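You operate a simulated robot arm through the tools that you are given. There is no shell and no other tool.

You are at the controls of a simulated robot arm. One attempt, no reset.

TASK
Tighten the three loose bolts of the silver case with the blue driver.
Fine: they are where the orange gasket shows; leave the tight ones and the binder alone; put the driver back in its slot.

The check looks at the end state, three seconds after you hand in, the way a careful person would. Anything else that was tipped, shoved, dropped, spilled or broken makes it a failure.

THE ROBOT
A 6-joint arm with a two-finger gripper, fixed in place. Base frame: the origin is at the foot of the arm, x ahead of it, y to its left, z up. Readings come in mm, rad, newtons and seconds.
Its first joint turns from -2.897 to 2.897 rad. Payload 2.45 kg.
The TCP is the grasp point between the finger pads, 20 mm short of the fingertips. In the tool frame z runs along the fingers and y along their closing line. Largest opening 140 mm; the body of the gripper starts 168 mm behind the TCP.
Orientation is that of the tool frame in the base frame, as a unit quaternion [x, y, z, w]. With the fingers straight down and closing along the base's y, the tool's x points along the base's -x, its y along +y and its z along -z.

THE INTERFACE
- The arm moves only by the tool servo_tool. Its argument "commands" is a list of rows, each an object (a shift or turn left out is 0, a gripper value left out holds the last) with "grip": the gripper command, from -1 (shut) to 1 (fully open), values between in proportion; "translation": the shift along the base's x, y, z in cm, a list of three; "delta_rot": the turn, a rotation vector about the base's x, y, z in degrees, a list of three. In form: [{"grip": grip, "translation": [dx, dy, dz], "delta_rot": [wx, wy, wz]}, ...]. A call has 1 to 20 rows; each row is the pose to reach, as a shift and turn from the pose commanded when the call began. Each row takes 0.2 s and may step no farther than 50 mm and 0.15 rad from the row before; otherwise, or with a gripper value out of range, the whole call is refused. Where a pose cannot be reached the arm comes as near as it can. A force on the tool above 40 N (or 10 N above the force at the start of the call, whichever is more), or a blocked arm, ends the call early, and 0.2 s more pass. Each finger travels about 45 mm/s and halts on what it meets, pressing with about 33 N; the grip force reading is that of the motor and also rises with nothing between the fingers. The clock runs only during rows and for 0.2 s after the last one: add rows that repeat a pose to give the fingers time. It gives the time, the measured TCP pose, the force on the tool (base axes), the opening and the grip force at its end, in the units of the frame above (readings bear some noise), with the torque about the TCP (base axes, N m) and any sound that the robot's microphone picked up, and new pictures: "views" is both (left out), scene, wrist or none.
- Cameras (640 x 400 px; columns grow to the right, rows downward): "scene" is fixed at [50.5, 498.3, 1811.8]; the picture's right is [-0.46, -0.89, 0.00], its down [-0.55, 0.28, -0.78] and it looks along [0.70, -0.36, -0.62] (base axes); focal length 324 px, centre (320, 200). "wrist" rides on the gripper at [78, 11, -209] in the tool frame; the picture's right is [-0.14, 0.99, 0.00], its down [-0.92, -0.13, -0.37] and it looks along [-0.37, -0.05, 0.93] (tool axes); focal length 280 px, centre (320, 200). There is no depth. A picture from a camera that has moved, and an enlarged one, comes with that camera's place and axes in the base frame and with its lens.
- close_up(camera, box): a new picture of the part [left, top, right, bottom] of that camera's present view, enlarged. The clock stands still meanwhile.
- hand_in(): hands the job in; it is judged then, once.

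Places have to be worked out from the pictures, the camera data and where the tool is seen. Open the gripper and draw the arm clear of the work before you hand the job in, unless the task says otherwise.

The tools are called as a command line: name --argument value ..., lists and objects as JSON in quotes. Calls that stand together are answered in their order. servo_tool: Moves the arm, as the interface text tells. Its arguments: {"type":"object","properties":{"commands":{"type":"array"},"views":{"type":"string","enum":["both","scene","wrist","none"]}},"required":["commands"]} The other tools are called the same way: close_up (camera, box) takes an enlarged picture of a part of a camera's view; hand_in () hands the job in.

At the start:

```text
clock: 0.0
position: [684.8, -95.0, 1355.1]
ee_rot: [-0.001, 1.0, 0.0, 0.001]
contact_force: [-0.2, -0.3, -0.2]
ft_torque: [-0.05, -0.04, -0.02]
width: 139.9
grip_force: 0.0
```

scene: 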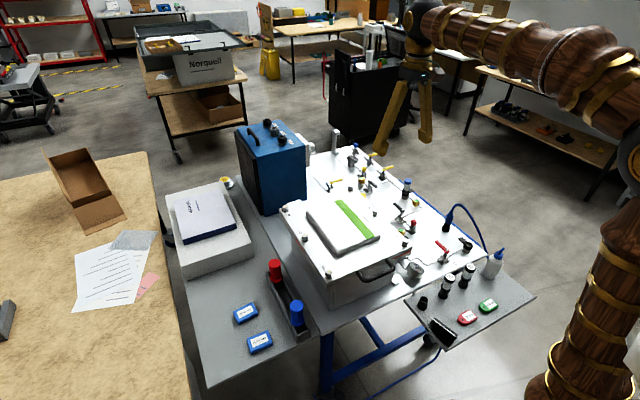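
wrist: 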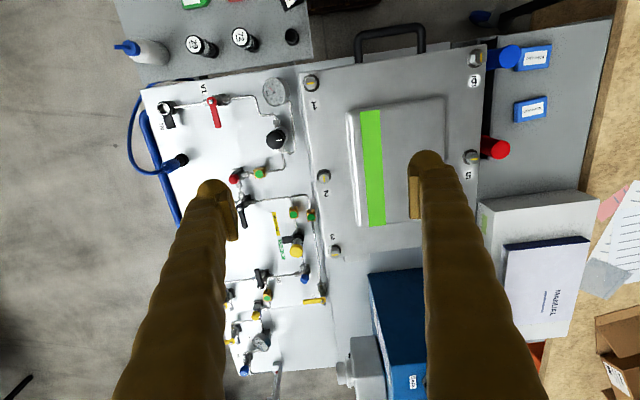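

The wrist picture shows the silver case with numbered bolts (1, 2, 3, 5, 6…) and a red and a blue driver in a rack beyond it. I enlarge the views to study the bolts and the drivers.

close_up --camera "wrist" --box '[290, 20, 410, 140]'

close_up --camera "wrist" --box '[290, 140, 410, 280]'

close_up --camera "wrist" --box '[430, 20, 570, 180]'

close_up --camera "scene" --box '[230, 180, 430, 360]'

```text
3.33 times, centred on (350, 80) of wrist
camera zoom: at [606.3, -84.9, 1565.0], right [0.14, 0.99, 0.0], down [0.92, -0.13, 0.37], along [0.37, -0.05, -0.93], focal length 935 px, centre (220, 600)
```

zoom: 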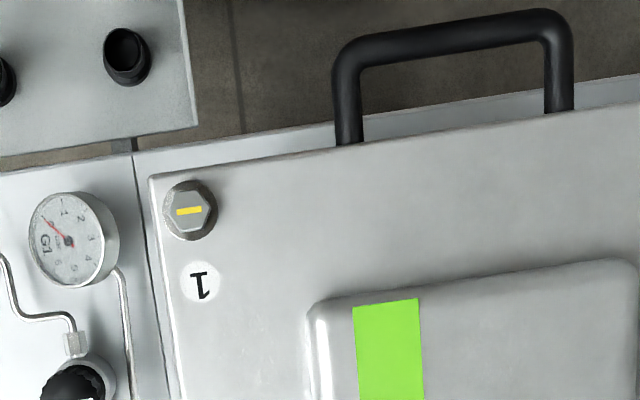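

```text
2.86 times, centred on (350, 210) of wrist
camera zoom: at [606.3, -84.9, 1565.0], right [0.14, 0.99, 0.0], down [0.92, -0.13, 0.37], along [0.37, -0.05, -0.93], focal length 801 px, centre (234, 171)
```

zoom: 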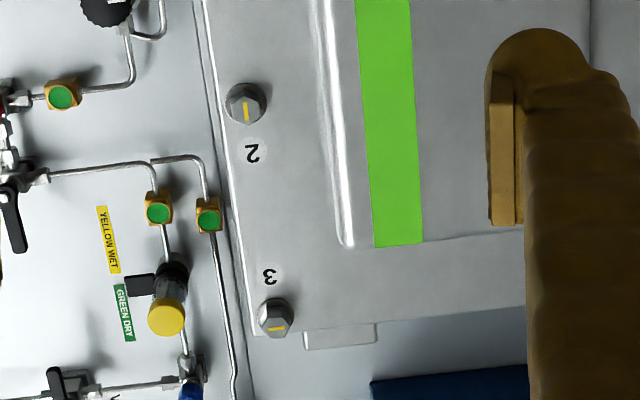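

```text
2.50 times, centred on (500, 100) of wrist
camera zoom: at [606.3, -84.9, 1565.0], right [0.14, 0.99, 0.0], down [0.92, -0.13, 0.37], along [0.37, -0.05, -0.93], focal length 701 px, centre (-130, 450)
```

zoom: 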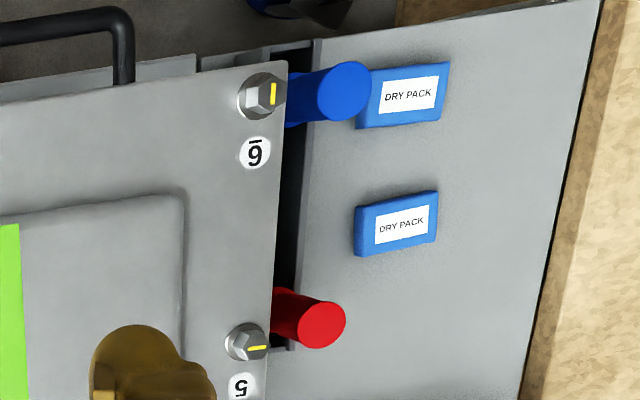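

```text
2.22 times, centred on (330, 270) of scene
camera zoom: at [50.5, 498.3, 1811.8], right [-0.46, -0.89, 0.0], down [-0.55, 0.28, -0.78], along [0.7, -0.36, -0.62], focal length 719 px, centre (298, 44)
```

zoom: 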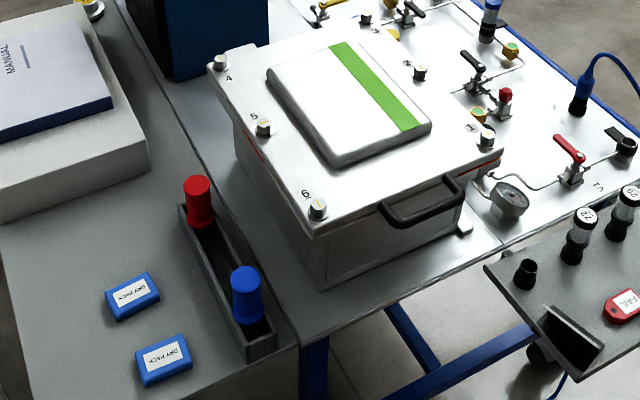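

Orange hints appear under the lid edge near bolts 5 and 1. I zoom closer from the scene camera.

close_up --camera "scene" --box '[285, 190, 345, 270]'

close_up --camera "scene" --box '[315, 230, 405, 290]'

close_up --camera "scene" --box '[375, 195, 425, 255]'

close_up --camera "scene" --box '[255, 250, 325, 320]'

```text
5.00 times, centred on (315, 230) of scene
camera zoom: at [50.5, 498.3, 1811.8], right [-0.46, -0.89, 0.0], down [-0.55, 0.28, -0.78], along [0.7, -0.36, -0.62], focal length 1618 px, centre (345, 50)
```

zoom: 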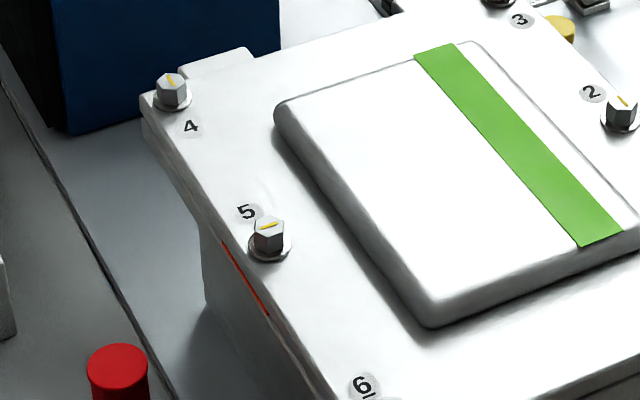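

```text
6.67 times, centred on (360, 260) of scene
camera zoom: at [50.5, 498.3, 1811.8], right [-0.46, -0.89, 0.0], down [-0.55, 0.28, -0.78], along [0.7, -0.36, -0.62], focal length 2157 px, centre (53, -200)
```

zoom: 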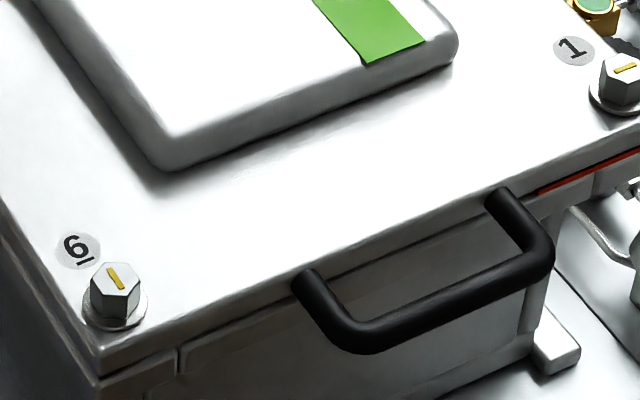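

```text
6.67 times, centred on (400, 225) of scene
camera zoom: at [50.5, 498.3, 1811.8], right [-0.46, -0.89, 0.0], down [-0.55, 0.28, -0.78], along [0.7, -0.36, -0.62], focal length 2157 px, centre (-213, 33)
```

zoom: 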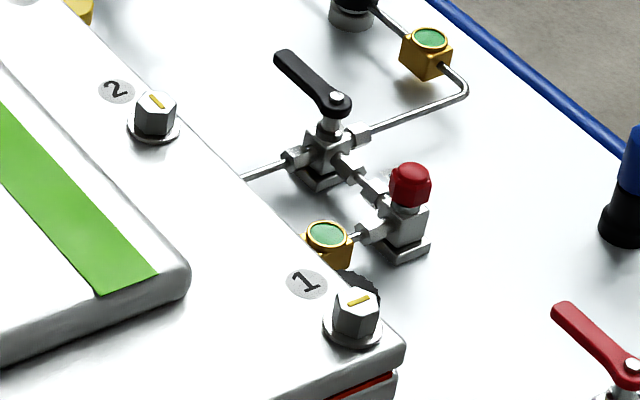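

```text
5.71 times, centred on (290, 285) of scene
camera zoom: at [50.5, 498.3, 1811.8], right [-0.46, -0.89, 0.0], down [-0.55, 0.28, -0.78], along [0.7, -0.36, -0.62], focal length 1849 px, centre (491, -286)
```

zoom: 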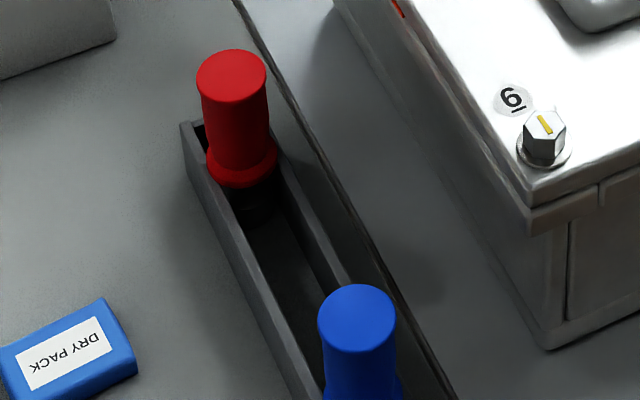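

Marks on bolts 1, 3, 5 lie crosswise, and the gasket shows by 1 and 5; the far side by bolt 3 isn't visible yet. I swing the wrist camera to the −y side, staying high, to look at that edge.

servo_tool --commands '[{"translation": [1, -2.5, -0.4], "delta_rot": [0, 0, 7.5]}, {"translation": [2, -5, -0.8], "delta_rot": [0, 0, 15]}, {"translation": [3, -7.5, -1.2], "delta_rot": [0, 0, 22.5]}, {"translation": [4, -10, -1.6], "delta_rot": [0, 0, 30]}, {"translation": [5, -12.5, -2], "delta_rot": [0, 0, 37.5]}, {"translation": [6, -15, -2.4], "delta_rot": [0, 0, 45]}, {"translation": [7, -17.5, -2.8], "delta_rot": [0, 0, 52.5]}, {"translation": [8, -20, -3.2], "delta_rot": [0, 0, 60]}, {"translation": [9, -22.5, -3.6], "delta_rot": [0, 0, 67.5]}, {"translation": [10, -25, -4], "delta_rot": [0, 0, 75]}, {"translation": [11, -27.5, -4.4], "delta_rot": [0, 0, 82.5]}, {"translation": [12, -30, -4.8], "delta_rot": [0, 0, 90]}]'

```text
clock: 2.6
position: [803.6, -396.6, 1309.7]
ee_rot: [0.708, -0.706, 0.001, -0.001]
contact_force: [-0.4, -0.8, 0.4]
ft_torque: [0.0, -0.05, -0.01]
width: 140.0
grip_force: 0.0
camera wrist: at [792.0, -474.1, 1519.0], right [-0.99, 0.14, 0.0], down [0.13, 0.92, 0.37], along [0.05, 0.36, -0.93], focal length 280 px, centre (320, 200)
```

scene: 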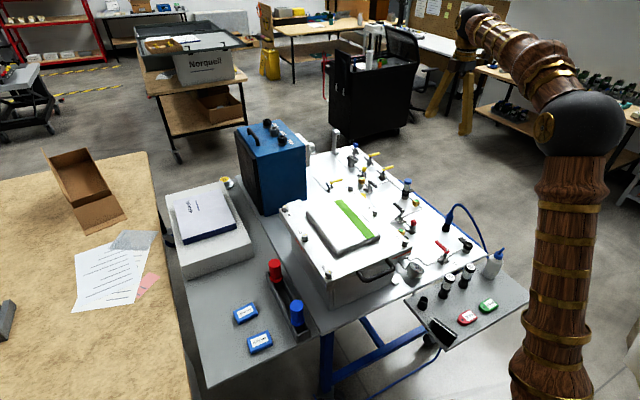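
wrist: 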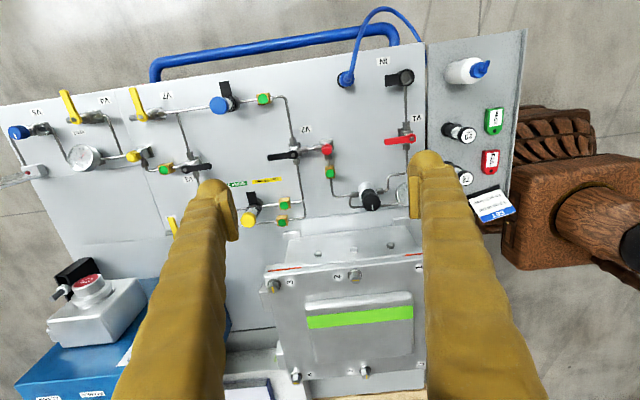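

Orange-red shows at the lid edge beside bolt 3. I zoom to confirm and check bolts 2 and 1.

close_up --camera "wrist" --box '[250, 240, 350, 310]'

close_up --camera "wrist" --box '[330, 220, 430, 300]'

close_up --camera "wrist" --box '[220, 300, 420, 400]'

close_up --camera "scene" --box '[260, 180, 320, 240]'

```text
5.71 times, centred on (300, 275) of wrist
camera zoom: at [792.0, -474.1, 1519.0], right [-0.99, 0.14, 0.0], down [0.13, 0.92, 0.37], along [0.05, 0.36, -0.93], focal length 1602 px, centre (434, -229)
```

zoom: 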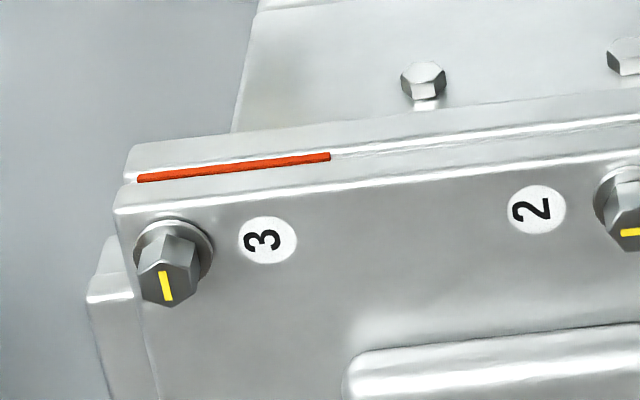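

```text
5.00 times, centred on (380, 260) of wrist
camera zoom: at [792.0, -474.1, 1519.0], right [-0.99, 0.14, 0.0], down [0.13, 0.92, 0.37], along [0.05, 0.36, -0.93], focal length 1402 px, centre (20, -100)
```

zoom: 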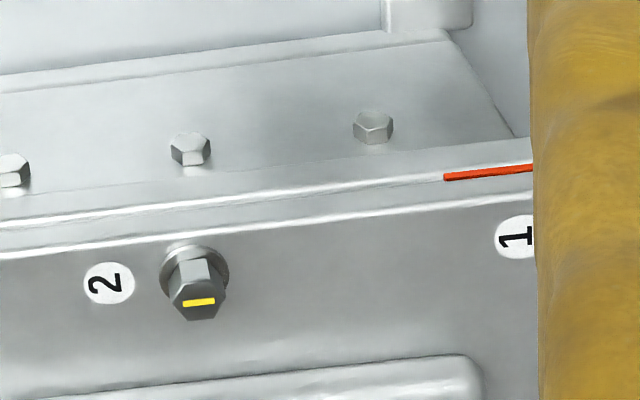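

```text
3.20 times, centred on (320, 350) of wrist
camera zoom: at [792.0, -474.1, 1519.0], right [-0.99, 0.14, 0.0], down [0.13, 0.92, 0.37], along [0.05, 0.36, -0.93], focal length 897 px, centre (320, -280)
```

zoom: 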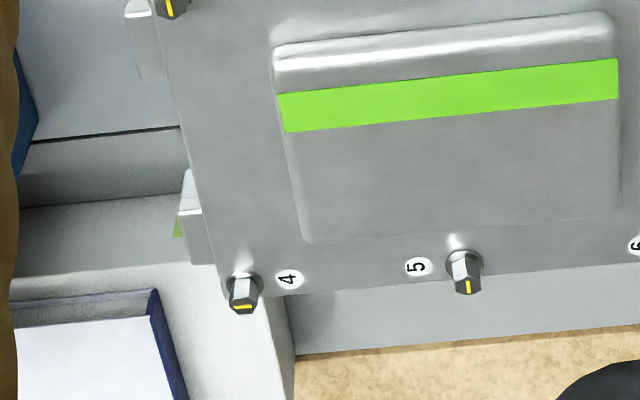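

```text
6.67 times, centred on (290, 210) of scene
camera zoom: at [50.5, 498.3, 1811.8], right [-0.46, -0.89, 0.0], down [-0.55, 0.28, -0.78], along [0.7, -0.36, -0.62], focal length 2157 px, centre (520, 133)
```

zoom: 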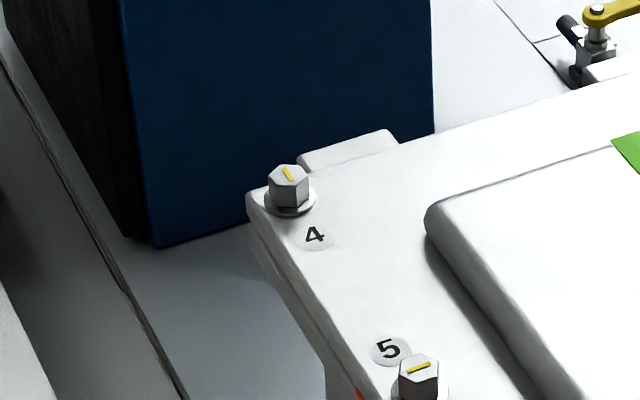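

Confirmed: bolts 1, 3 and 5 are loose. The blue driver stands upright with its top near (603, 295, 942); I travel high over the case to hover above it for a close look.

servo_tool --commands '[{"translation": [-1, 3.45, -0.8]}, {"translation": [-2, 6.9, -1.6]}, {"translation": [-3, 10.35, -2.4]}, {"translation": [-4, 13.8, -3.2]}, {"translation": [-5, 17.25, -4]}, {"translation": [-6, 20.7, -4.8]}, {"translation": [-7, 24.15, -5.6]}, {"translation": [-8, 27.6, -6.4]}, {"translation": [-9, 31.05, -7.2]}, {"translation": [-10, 34.5, -8]}, {"translation": [-11, 37.95, -8.8]}, {"translation": [-12, 41.4, -9.6]}, {"translation": [-13, 44.85, -10.4]}, {"translation": [-14, 48.3, -11.2]}, {"translation": [-15, 51.75, -12]}, {"translation": [-16, 55.2, -12.8]}, {"translation": [-17, 58.65, -13.6]}, {"translation": [-18, 62.1, -14.4]}, {"translation": [-19, 65.55, -15.2]}, {"translation": [-20, 69, -16]}]'

```text
clock: 6.8
position: [606.0, 293.5, 1149.5]
ee_rot: [-0.707, 0.707, 0.0, 0.0]
contact_force: [-0.7, -0.3, 0.6]
ft_torque: [0.0, 0.05, -0.02]
width: 139.9
grip_force: 0.1
camera wrist: at [594.3, 214.9, 1358.8], right [-0.99, 0.14, 0.0], down [0.13, 0.92, 0.37], along [0.05, 0.37, -0.93], focal length 280 px, centre (320, 200)
```

scene: 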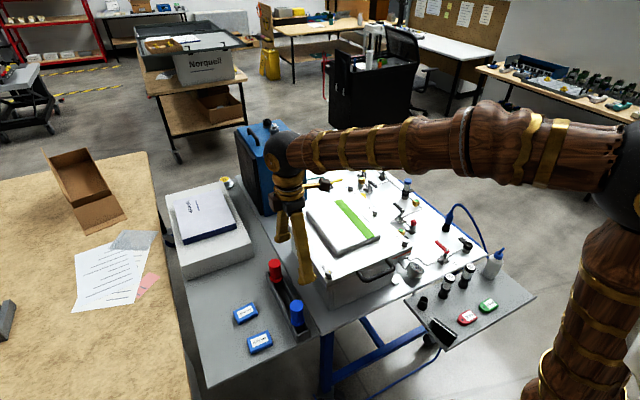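
wrist: 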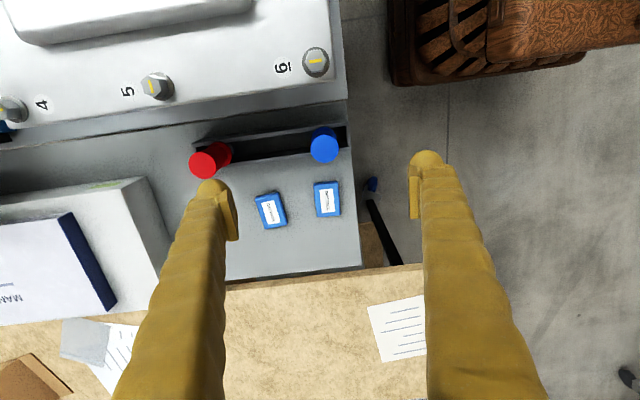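

Now above it; I zoom on the driver and bolt 6/5 to refine positions.

close_up --camera "wrist" --box '[280, 110, 370, 170]'

close_up --camera "wrist" --box '[260, 30, 350, 90]'

close_up --camera "wrist" --box '[110, 60, 200, 120]'

close_up --camera "scene" --box '[265, 280, 325, 340]'

```text
6.67 times, centred on (325, 140) of wrist
camera zoom: at [594.3, 214.9, 1358.8], right [-0.99, 0.14, 0.0], down [0.13, 0.92, 0.37], along [0.05, 0.37, -0.93], focal length 1869 px, centre (287, 600)
```

zoom: 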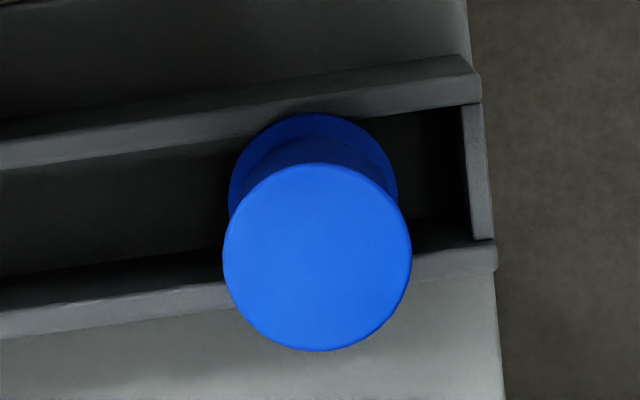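

```text
6.67 times, centred on (305, 60) of wrist
camera zoom: at [594.3, 214.9, 1358.8], right [-0.99, 0.14, 0.0], down [0.13, 0.92, 0.37], along [0.05, 0.37, -0.93], focal length 1869 px, centre (420, 1133)
```

zoom: 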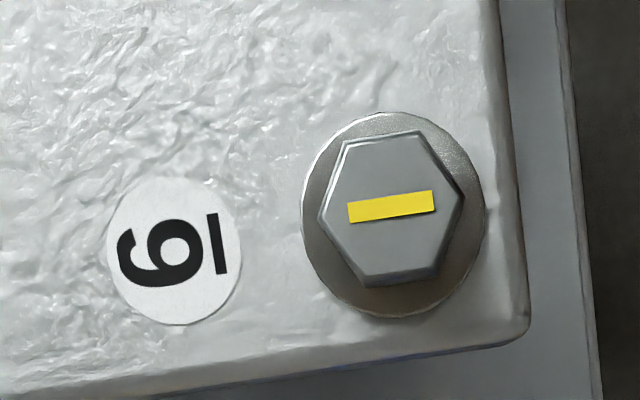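

```text
6.67 times, centred on (155, 90) of wrist
camera zoom: at [594.3, 214.9, 1358.8], right [-0.99, 0.14, 0.0], down [0.13, 0.92, 0.37], along [0.05, 0.37, -0.93], focal length 1869 px, centre (1420, 933)
```

zoom: 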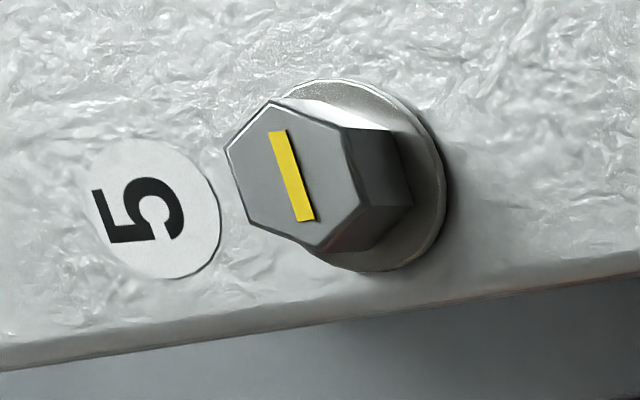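

```text
6.67 times, centred on (295, 310) of scene
camera zoom: at [50.5, 498.3, 1811.8], right [-0.46, -0.89, 0.0], down [-0.55, 0.28, -0.78], along [0.7, -0.36, -0.62], focal length 2157 px, centre (487, -533)
```

zoom: 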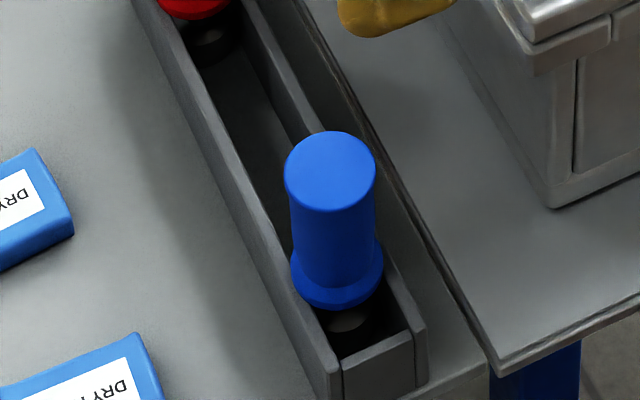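

Driver handle is ~43 mm across, centre about (599, 298), top z≈941, collar z≈870. I shift over it and descend to just above its top with the fingers open along x.

servo_tool --commands '[{"grip": 1, "translation": [-0.6, 0.4, -4]}, {"translation": [-0.6, 0.4, -8]}, {"translation": [-0.6, 0.4, -12]}, {"translation": [-0.6, 0.4, -15]}, {"translation": [-0.6, 0.4, -17]}, {"translation": [-0.6, 0.4, -17]}, {"translation": [-0.6, 0.4, -17]}]'

```text
clock: 8.4
position: [599.8, 297.9, 978.5]
ee_rot: [0.707, -0.707, 0.0, 0.0]
contact_force: [-0.4, 0.1, -0.4]
ft_torque: [-0.02, -0.03, 0.01]
width: 140.2
grip_force: 0.2
camera wrist: at [588.4, 220.0, 1187.6], right [-0.99, 0.14, 0.0], down [0.13, 0.92, 0.37], along [0.05, 0.37, -0.93], focal length 280 px, centre (320, 200)
```

scene: 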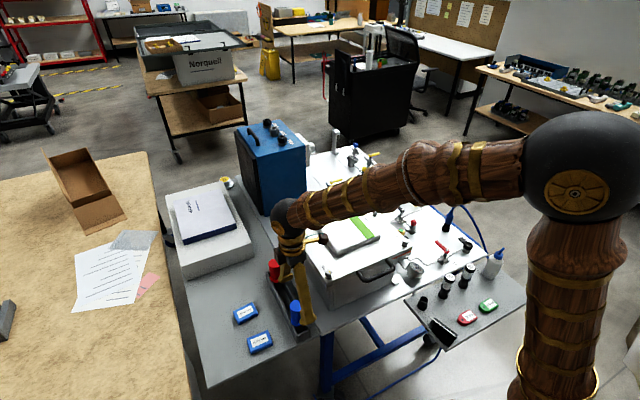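
wrist: 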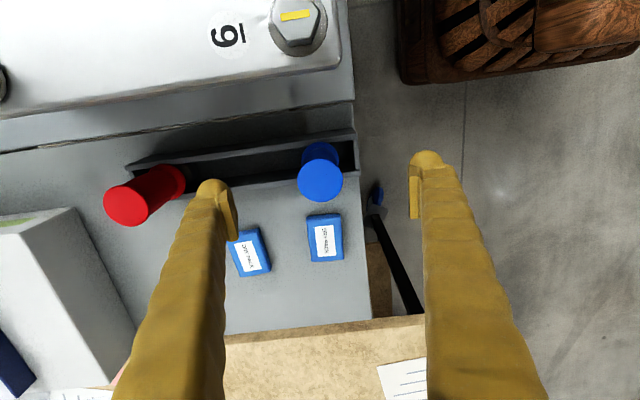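

Alignment is within about 2 mm. I lower to z≈910 around the handle and close.

servo_tool --commands '[{"grip": 1, "translation": [-0.1, -0.05, -3.5]}, {"translation": [-0.1, -0.05, -6.8]}, {"translation": [-0.1, -0.05, -6.8]}, {"grip": -1, "translation": [-0.1, -0.05, -6.8]}, {"translation": [-0.1, -0.05, -6.8]}, {"translation": [-0.1, -0.05, -6.8]}, {"translation": [-0.1, -0.05, -6.8]}, {"translation": [-0.1, -0.05, -6.8]}, {"translation": [-0.1, -0.05, -6.8]}, {"translation": [-0.1, -0.05, -6.8]}, {"translation": [-0.1, -0.05, -6.8]}]'

```text
clock: 10.8
position: [597.2, 298.4, 908.6]
ee_rot: [0.707, -0.707, 0.001, 0.0]
contact_force: [1.5, 0.0, 3.1]
ft_torque: [0.05, -0.03, 0.0]
width: 38.5
grip_force: 32.7
camera wrist: at [585.7, 218.4, 1118.5], right [-0.99, 0.14, 0.0], down [0.13, 0.92, 0.37], along [0.05, 0.37, -0.93], focal length 280 px, centre (320, 200)
```

scene: 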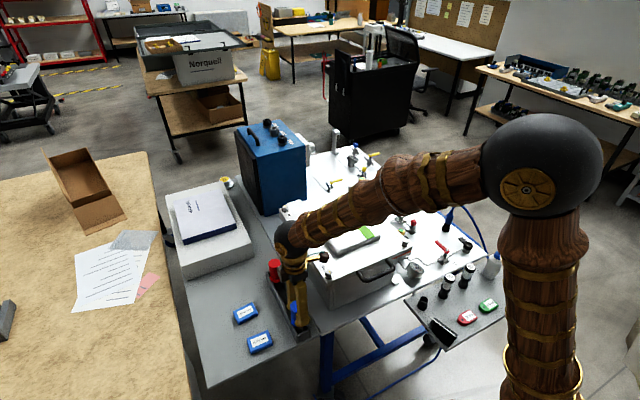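
wrist: 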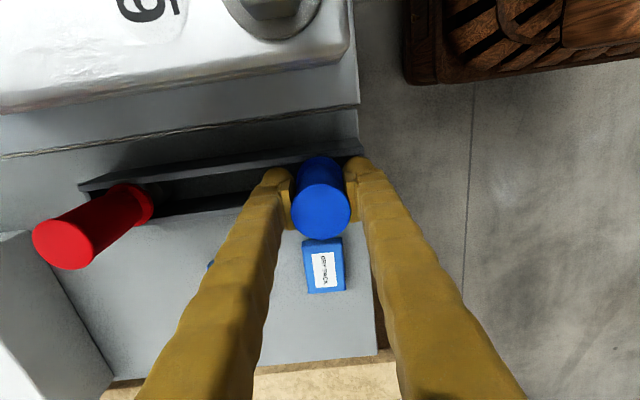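

Handle gripped at 38.5 mm, commanded pose about (597.8, 298.5, 909.1). I lift straight up slowly and watch the force.

servo_tool --commands '[{"grip": -1, "translation": [0, 0, 1]}, {"translation": [0, 0, 2.5]}, {"translation": [0, 0, 5]}, {"translation": [0, 0, 8]}, {"translation": [0, 0, 12]}, {"translation": [0, 0, 16]}, {"translation": [0, 0, 20]}, {"translation": [0, 0, 24]}, {"translation": [0, 0, 24]}, {"translation": [0, 0, 24]}]'

```text
clock: 13.0
position: [597.8, 300.5, 1147.8]
ee_rot: [-0.707, 0.707, 0.0, 0.0]
contact_force: [0.1, 0.9, -1.4]
ft_torque: [-0.02, 0.03, 0.04]
width: 38.8
grip_force: 33.2
camera wrist: at [587.4, 221.4, 1358.6], right [-0.99, 0.14, 0.0], down [0.13, 0.92, 0.37], along [0.05, 0.37, -0.93], focal length 280 px, centre (320, 200)
```

scene: 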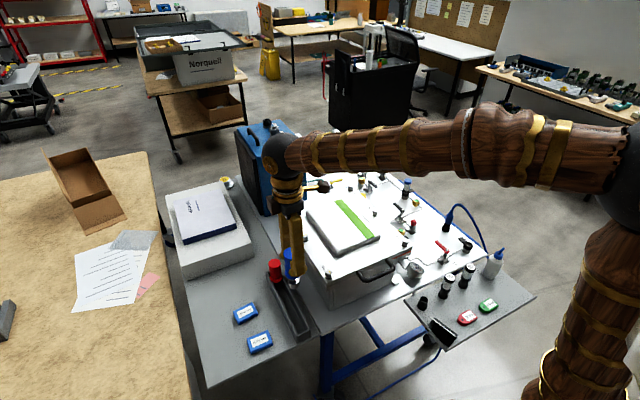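
wrist: 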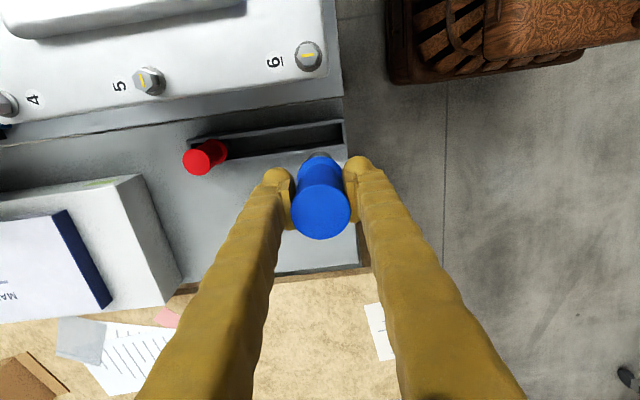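

The driver came out. I zoom in on it to see the socket and its length, and on bolts for precise positions.

close_up --camera "scene" --box '[265, 230, 325, 330]'

close_up --camera "wrist" --box '[280, 130, 370, 190]'

close_up --camera "wrist" --box '[100, 50, 190, 110]'

close_up --camera "wrist" --box '[260, 25, 350, 85]'

```text
4.00 times, centred on (295, 280) of scene
camera zoom: at [50.5, 498.3, 1811.8], right [-0.46, -0.89, 0.0], down [-0.55, 0.28, -0.78], along [0.7, -0.36, -0.62], focal length 1294 px, centre (420, -120)
```

zoom: 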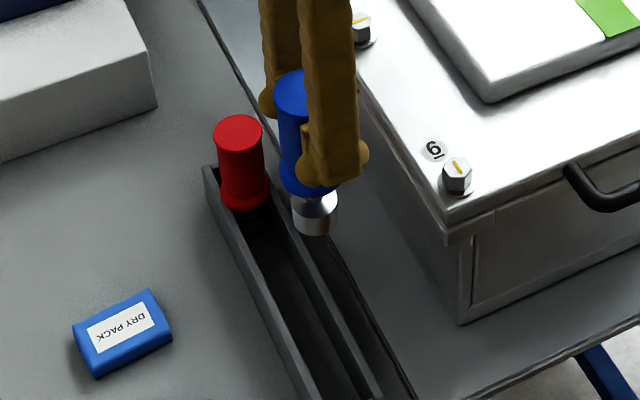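

```text
6.67 times, centred on (325, 160) of wrist
camera zoom: at [587.4, 221.4, 1358.6], right [-0.99, 0.14, 0.0], down [0.13, 0.92, 0.37], along [0.05, 0.37, -0.93], focal length 1869 px, centre (287, 467)
```

zoom: 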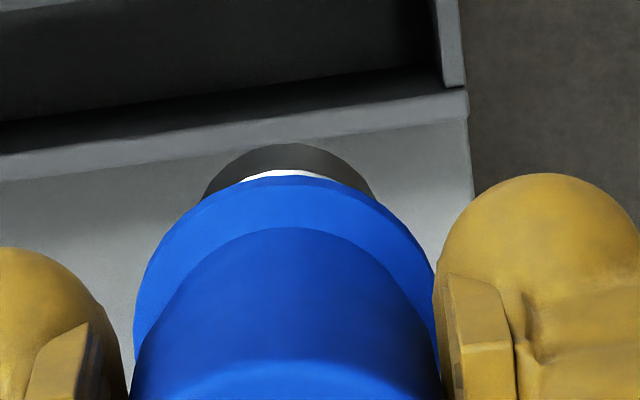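

```text
6.67 times, centred on (145, 80) of wrist
camera zoom: at [587.4, 221.4, 1358.6], right [-0.99, 0.14, 0.0], down [0.13, 0.92, 0.37], along [0.05, 0.37, -0.93], focal length 1869 px, centre (1487, 1000)
```

zoom: 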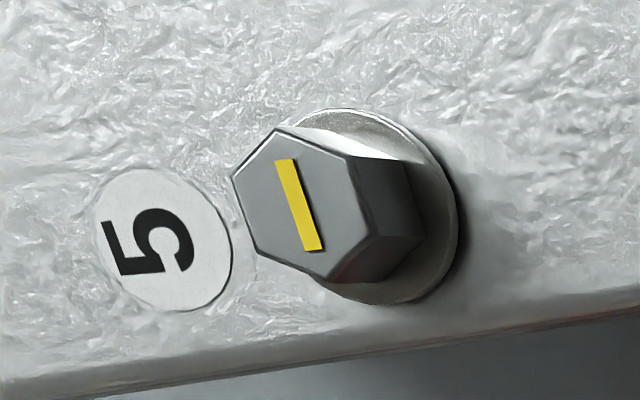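

```text
6.67 times, centred on (305, 55) of wrist
camera zoom: at [587.4, 221.4, 1358.6], right [-0.99, 0.14, 0.0], down [0.13, 0.92, 0.37], along [0.05, 0.37, -0.93], focal length 1869 px, centre (420, 1167)
```

zoom: 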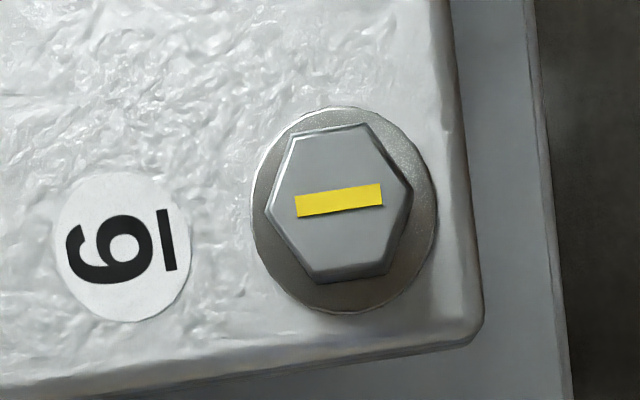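

The socket tip hangs ~100–105 mm below the TCP. I move near bolt 5 (est. (765.5, 187.5)), staying ~45 mm to its +y side and above lid level, to refine its location from close by.

servo_tool --commands '[{"grip": -1, "translation": [0, 0, 3.6]}, {"translation": [4, -1.6, 3.6]}, {"translation": [8, -3.2, 3.6]}, {"translation": [12, -4.8, 3.6]}, {"translation": [16.8, -6.65, 3.6]}, {"translation": [16.8, -6.65, 3.6]}, {"translation": [16.8, -6.65, 3.6]}]'

close_up --camera "wrist" --box '[275, 80, 365, 140]'

close_up --camera "scene" --box '[260, 180, 335, 230]'

```text
refused: row 5 steps farther than a row can; nothing moved
```

```text
6.67 times, centred on (320, 110) of wrist
camera zoom: at [587.4, 221.4, 1358.6], right [-0.99, 0.14, 0.0], down [0.13, 0.92, 0.37], along [0.05, 0.37, -0.93], focal length 1869 px, centre (320, 800)
```

zoom: 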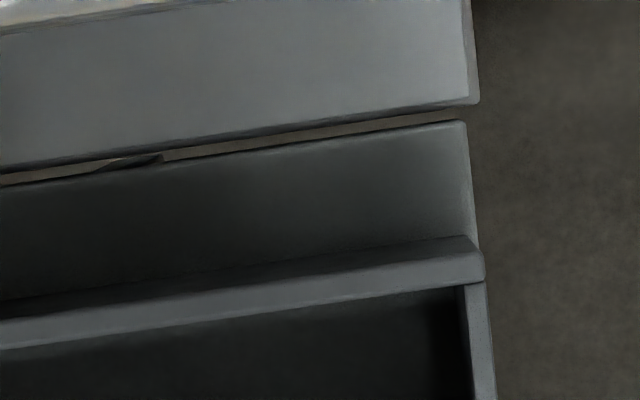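

```text
8.00 times, centred on (298, 205) of scene
camera zoom: at [50.5, 498.3, 1811.8], right [-0.46, -0.89, 0.0], down [-0.55, 0.28, -0.78], along [0.7, -0.36, -0.62], focal length 2588 px, centre (500, 160)
```

zoom: 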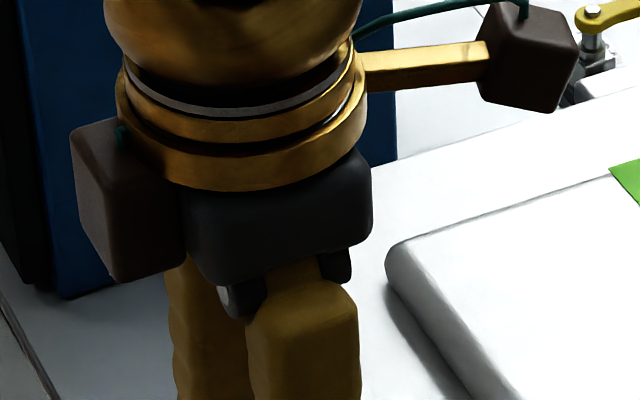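

One step was slightly over 50 mm; I resend with smaller steps.

servo_tool --commands '[{"grip": -1, "translation": [0, 0, 3.6]}, {"translation": [4, -1.6, 3.6]}, {"translation": [8, -3.2, 3.6]}, {"translation": [12, -4.8, 3.6]}, {"translation": [15, -6, 3.6]}, {"translation": [16.8, -6.65, 3.6]}, {"translation": [16.8, -6.65, 3.6]}, {"translation": [16.8, -6.65, 3.6]}]'

```text
clock: 14.8
position: [766.1, 231.6, 1183.7]
ee_rot: [0.707, -0.707, -0.001, 0.0]
contact_force: [-0.4, 1.2, -1.4]
ft_torque: [-0.01, 0.02, 0.02]
width: 38.6
grip_force: 32.6
camera wrist: at [754.6, 153.3, 1394.1], right [-0.99, 0.14, 0.0], down [0.13, 0.92, 0.37], along [0.05, 0.37, -0.93], focal length 280 px, centre (320, 200)
```

scene: 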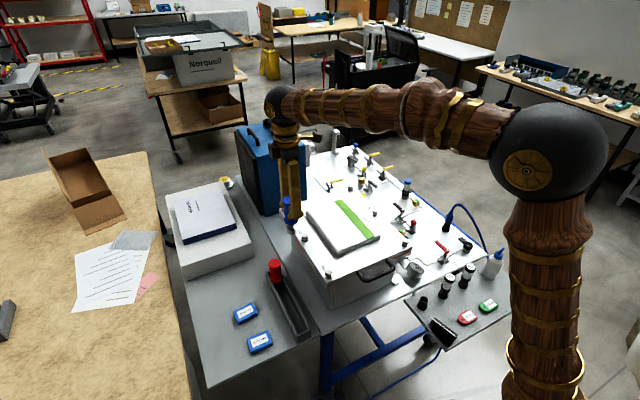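
wrist: 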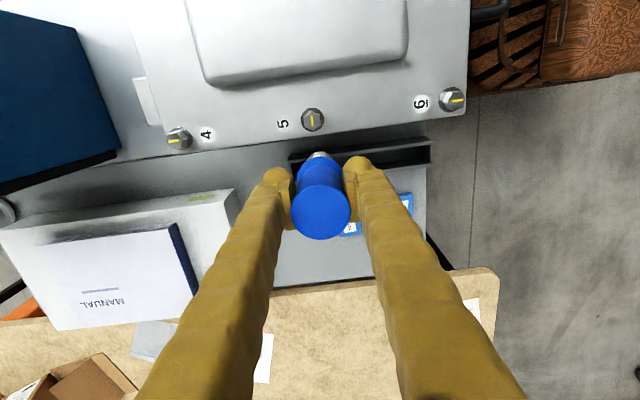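

Bolts 4, 5, 6 are all in view along with the driver; I zoom in for precise pixels.

close_up --camera "wrist" --box '[275, 90, 365, 150]'

close_up --camera "wrist" --box '[275, 140, 365, 200]'

close_up --camera "scene" --box '[265, 190, 325, 260]'

```text
6.67 times, centred on (320, 120) of wrist
camera zoom: at [754.6, 153.3, 1394.1], right [-0.99, 0.14, 0.0], down [0.13, 0.92, 0.37], along [0.05, 0.37, -0.93], focal length 1869 px, centre (320, 733)
```

zoom: 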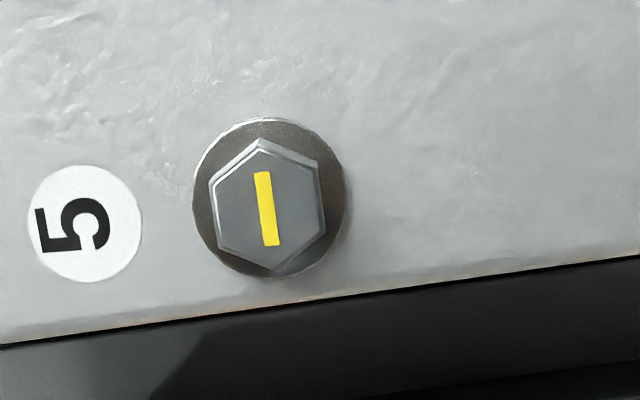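

```text
6.67 times, centred on (320, 170) of wrist
camera zoom: at [754.6, 153.3, 1394.1], right [-0.99, 0.14, 0.0], down [0.13, 0.92, 0.37], along [0.05, 0.37, -0.93], focal length 1869 px, centre (320, 400)
```

zoom: 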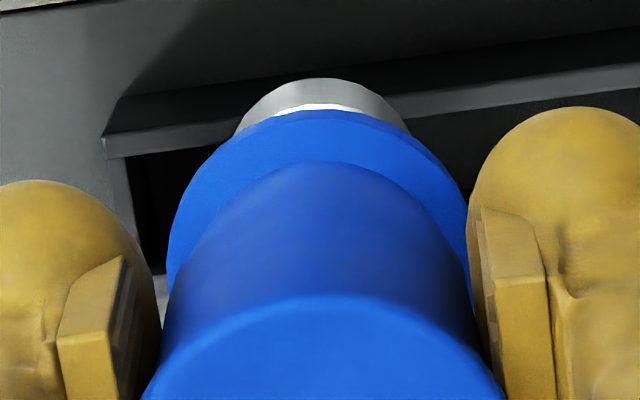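

```text
5.71 times, centred on (295, 225) of scene
camera zoom: at [50.5, 498.3, 1811.8], right [-0.46, -0.89, 0.0], down [-0.55, 0.28, -0.78], along [0.7, -0.36, -0.62], focal length 1849 px, centre (463, 57)
```

zoom: 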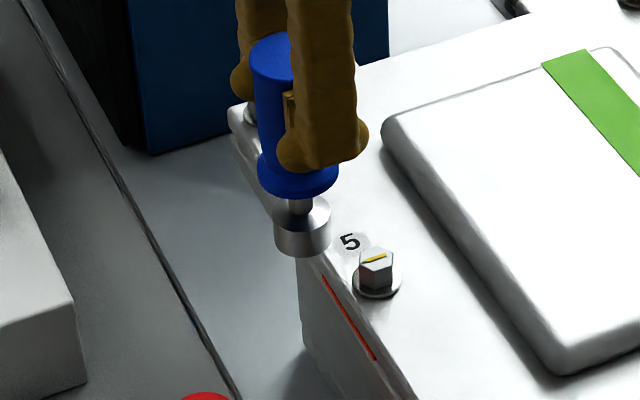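

Using the wrist picture for x and the scene picture for y (relative to the socket), I place bolt 5 at about (768.8, 185.5), top z≈1042. I move over it with the socket tip ~15 mm above and check alignment.

servo_tool --commands '[{"grip": -1, "translation": [0.3, -2.4, 0]}, {"translation": [0.3, -4.65, 0]}, {"translation": [0.3, -4.65, -1]}, {"translation": [0.3, -4.65, -2.5]}, {"translation": [0.3, -4.65, -2.5]}, {"translation": [0.3, -4.65, -2.5]}]'

close_up --camera "scene" --box '[280, 200, 340, 260]'

close_up --camera "wrist" --box '[275, 130, 365, 190]'

```text
clock: 16.2
position: [768.6, 184.8, 1160.1]
ee_rot: [-0.707, 0.707, 0.0, 0.0]
contact_force: [0.4, 0.4, -1.6]
ft_torque: [0.01, 0.04, -0.04]
width: 38.5
grip_force: 33.2
camera wrist: at [757.7, 106.7, 1370.1], right [-0.99, 0.14, 0.0], down [0.13, 0.92, 0.37], along [0.05, 0.37, -0.93], focal length 280 px, centre (320, 200)
```

scene: 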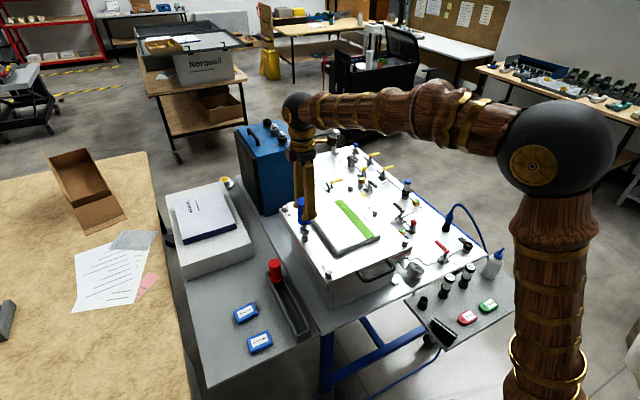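
wrist: 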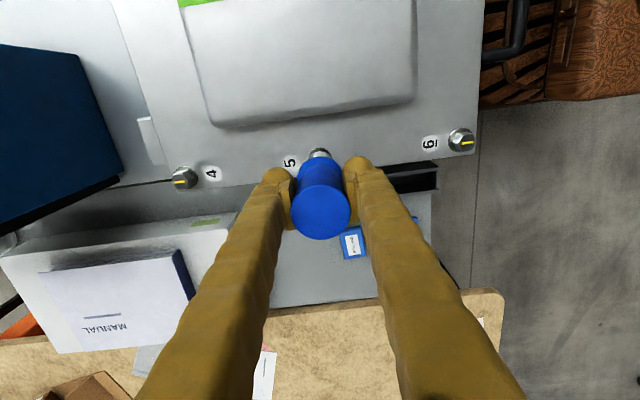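

```text
6.67 times, centred on (310, 230) of scene
camera zoom: at [50.5, 498.3, 1811.8], right [-0.46, -0.89, 0.0], down [-0.55, 0.28, -0.78], along [0.7, -0.36, -0.62], focal length 2157 px, centre (387, 0)
```

zoom: 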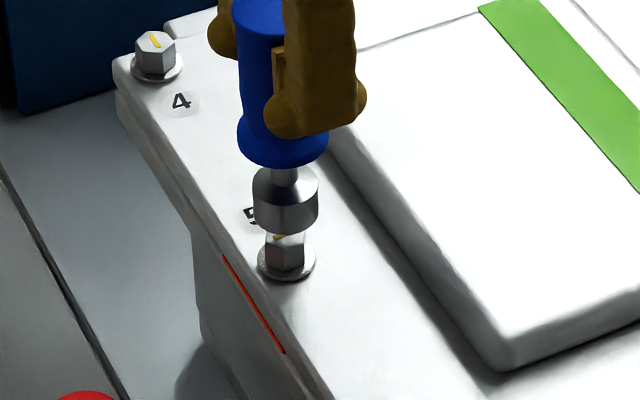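

```text
6.67 times, centred on (320, 160) of wrist
camera zoom: at [757.7, 106.7, 1370.1], right [-0.99, 0.14, 0.0], down [0.13, 0.92, 0.37], along [0.05, 0.37, -0.93], focal length 1869 px, centre (320, 467)
```

zoom: 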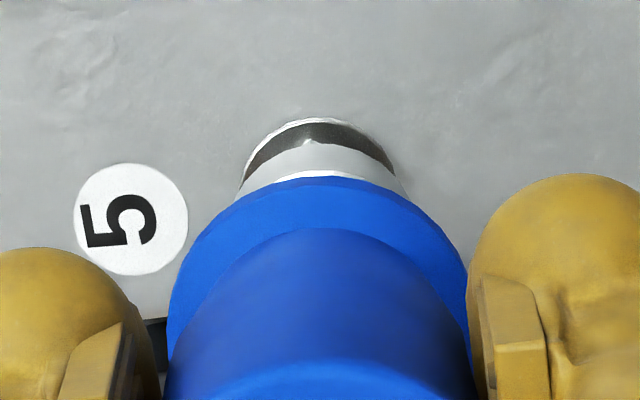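

Alignment looks within a millimetre; I nudge +0.5 mm in x and y and lower slowly onto the head, watching the force.

servo_tool --commands '[{"grip": -1, "translation": [0.05, 0.05, 0]}, {"translation": [0.05, 0.05, -0.4]}, {"translation": [0.05, 0.05, -0.8]}, {"translation": [0.05, 0.05, -1.0]}, {"translation": [0.05, 0.05, -1.2]}, {"translation": [0.05, 0.05, -1.4]}, {"translation": [0.05, 0.05, -1.6]}, {"translation": [0.05, 0.05, -1.7]}]'

close_up --camera "scene" --box '[280, 200, 340, 260]'

```text
clock: 18.0
position: [769.7, 184.9, 1144.1]
ee_rot: [0.707, -0.707, 0.0, 0.0]
contact_force: [-0.2, 2.3, 2.3]
ft_torque: [0.19, -0.06, 0.04]
width: 38.5
grip_force: 33.2
camera wrist: at [757.8, 106.9, 1353.3], right [-0.99, 0.14, 0.0], down [0.13, 0.92, 0.37], along [0.05, 0.37, -0.93], focal length 280 px, centre (320, 200)
```

scene: 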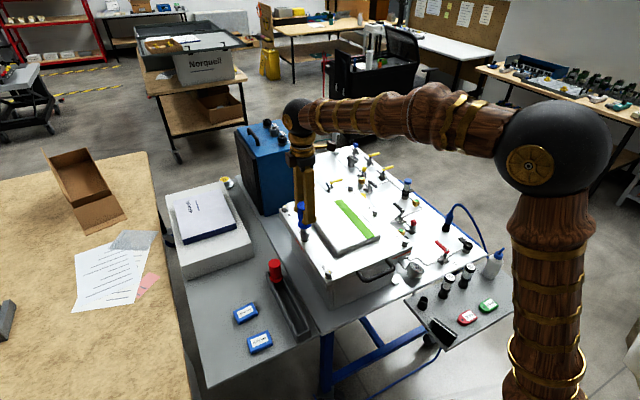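
wrist: 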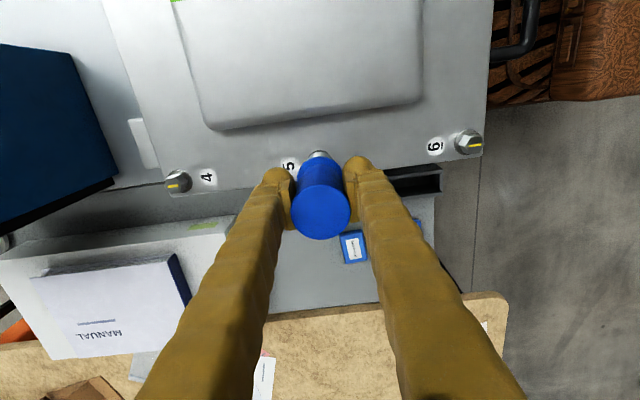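

```text
6.67 times, centred on (310, 230) of scene
camera zoom: at [50.5, 498.3, 1811.8], right [-0.46, -0.89, 0.0], down [-0.55, 0.28, -0.78], along [0.7, -0.36, -0.62], focal length 2157 px, centre (387, 0)
```

zoom: 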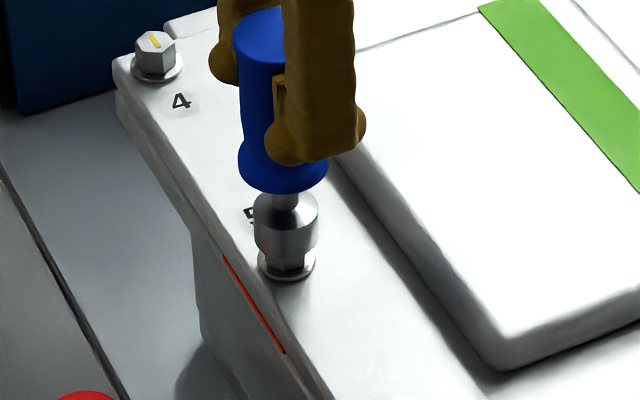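

A light contact (≈4 N) is starting as the socket reaches the head. I continue down in 1 mm steps.

servo_tool --commands '[{"grip": -1, "translation": [0, 0, -0.1]}, {"translation": [0, 0, -0.2]}, {"translation": [0, 0, -0.3]}, {"translation": [0, 0, -0.4]}, {"translation": [0, 0, -0.5]}, {"translation": [0, 0, -0.5]}]' --views "none"

close_up --camera "scene" --box '[280, 200, 340, 260]'

close_up --camera "wrist" --box '[275, 130, 365, 190]'

```text
clock: 19.0
position: [770.2, 186.0, 1142.0]
ee_rot: [0.708, -0.707, 0.001, -0.001]
contact_force: [-2.7, 1.4, 10.7]
ft_torque: [0.21, 0.34, 0.04]
width: 38.5
grip_force: 32.7
stopped in row 4: the force on the tool passed its limit at 42 N (the readings are from after the stop); the commanded pose is now the measured one
```

```text
6.67 times, centred on (310, 230) of scene
camera zoom: at [50.5, 498.3, 1811.8], right [-0.46, -0.89, 0.0], down [-0.55, 0.28, -0.78], along [0.7, -0.36, -0.62], focal length 2157 px, centre (387, 0)
```

zoom: 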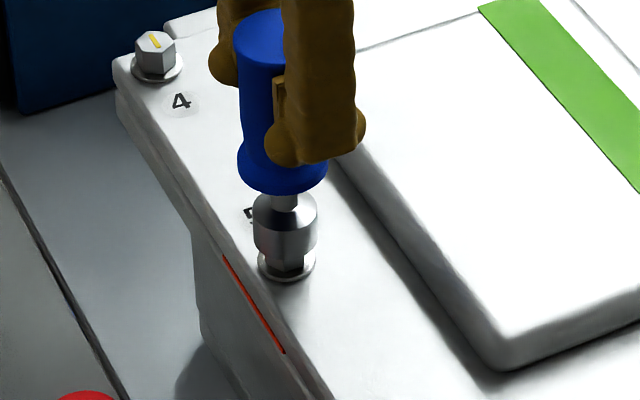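

```text
6.67 times, centred on (320, 160) of wrist
camera zoom: at [757.4, 106.8, 1352.1], right [-0.99, 0.14, 0.0], down [0.13, 0.92, 0.37], along [0.05, 0.37, -0.93], focal length 1869 px, centre (320, 467)
```

zoom: 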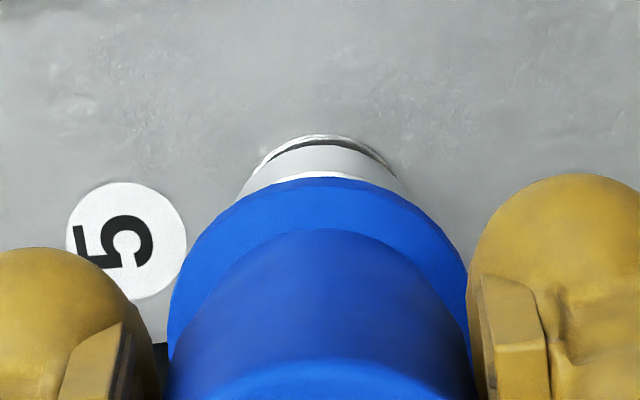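

The socket rests on the head (contact z≈1143) without dropping on — likely the hex angles differ. I lift 2 mm, turn −30° (hex offset), and lower again.

servo_tool --commands '[{"grip": -1, "translation": [-0.02, 0, 0.2]}, {"translation": [-0.05, 0, 0.3], "delta_rot": [0, 0, -7.5]}, {"translation": [-0.05, 0, 0.3], "delta_rot": [0, 0, -15]}, {"translation": [-0.05, 0, 0.3], "delta_rot": [0, 0, -22.5]}, {"translation": [-0.05, 0, 0.3], "delta_rot": [0, 0, -30]}, {"translation": [-0.05, 0, 0.3], "delta_rot": [0, 0, -30]}, {"translation": [-0.05, 0, 0.2], "delta_rot": [0, 0, -30]}, {"translation": [-0.05, 0, 0.1], "delta_rot": [0, 0, -30]}, {"translation": [-0.05, 0, 0], "delta_rot": [0, 0, -30]}, {"translation": [-0.05, 0, -0.1], "delta_rot": [0, 0, -30]}, {"translation": [-0.05, 0, -0.2], "delta_rot": [0, 0, -30]}, {"translation": [-0.05, 0, -0.3], "delta_rot": [0, 0, -30]}]' --views "wrist"

close_up --camera "scene" --box '[280, 200, 340, 260]'

```text
clock: 21.6
position: [769.6, 186.4, 1139.3]
ee_rot: [-0.501, 0.866, -0.002, 0.001]
contact_force: [-2.6, 0.1, 0.3]
ft_torque: [0.03, 0.27, -0.01]
width: 38.7
grip_force: 33.3
camera wrist: at [719.1, 123.2, 1348.4], right [-0.79, 0.61, 0.0], down [0.57, 0.73, 0.37], along [0.23, 0.29, -0.93], focal length 280 px, centre (320, 200)
```

wrist: 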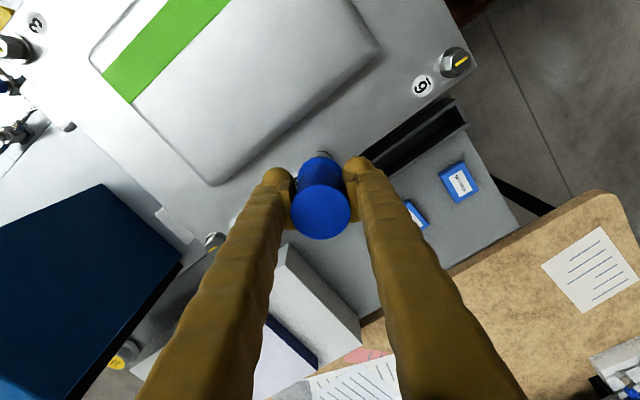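

```text
6.67 times, centred on (310, 230) of scene
camera zoom: at [50.5, 498.3, 1811.8], right [-0.46, -0.89, 0.0], down [-0.55, 0.28, -0.78], along [0.7, -0.36, -0.62], focal length 2157 px, centre (387, 0)
```

zoom: 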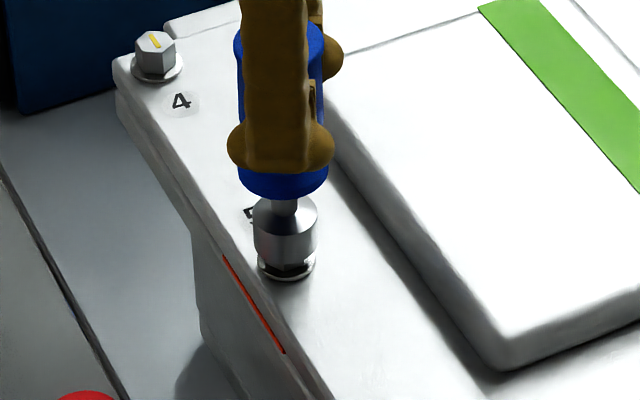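

It dropped past the contact height: the socket is engaging after the 30° turn. I ease −0.4 mm in x (side force −2.6 N) and press on down to seat it.

servo_tool --commands '[{"grip": -1, "translation": [-0.04, 0, 0]}, {"translation": [-0.04, 0, -0.1]}, {"translation": [-0.04, 0, -0.2]}, {"translation": [-0.04, 0, -0.3]}, {"translation": [-0.04, 0, -0.4]}, {"translation": [-0.04, 0, -0.5]}, {"translation": [-0.04, 0, -0.6]}, {"translation": [-0.04, 0, -0.7]}, {"translation": [-0.04, 0, -0.8]}]' --views "none"

close_up --camera "scene" --box '[280, 200, 340, 260]'

```text
clock: 23.6
position: [769.2, 184.6, 1131.1]
ee_rot: [-0.499, 0.866, -0.001, 0.001]
contact_force: [-0.1, -0.2, -0.7]
ft_torque: [0.0, 0.01, 0.01]
width: 38.6
grip_force: 32.8
```

```text
6.67 times, centred on (310, 230) of scene
camera zoom: at [50.5, 498.3, 1811.8], right [-0.46, -0.89, 0.0], down [-0.55, 0.28, -0.78], along [0.7, -0.36, -0.62], focal length 2157 px, centre (387, 0)
```

zoom: 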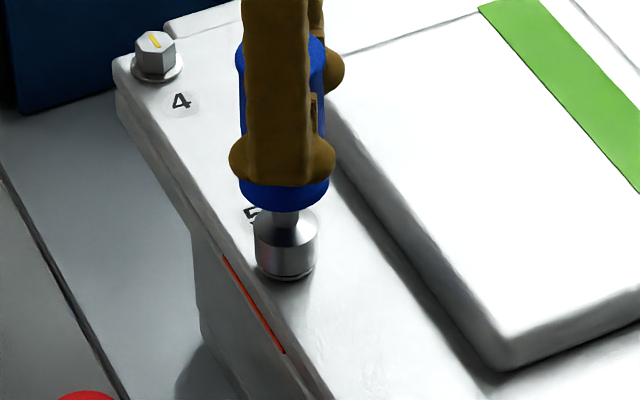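

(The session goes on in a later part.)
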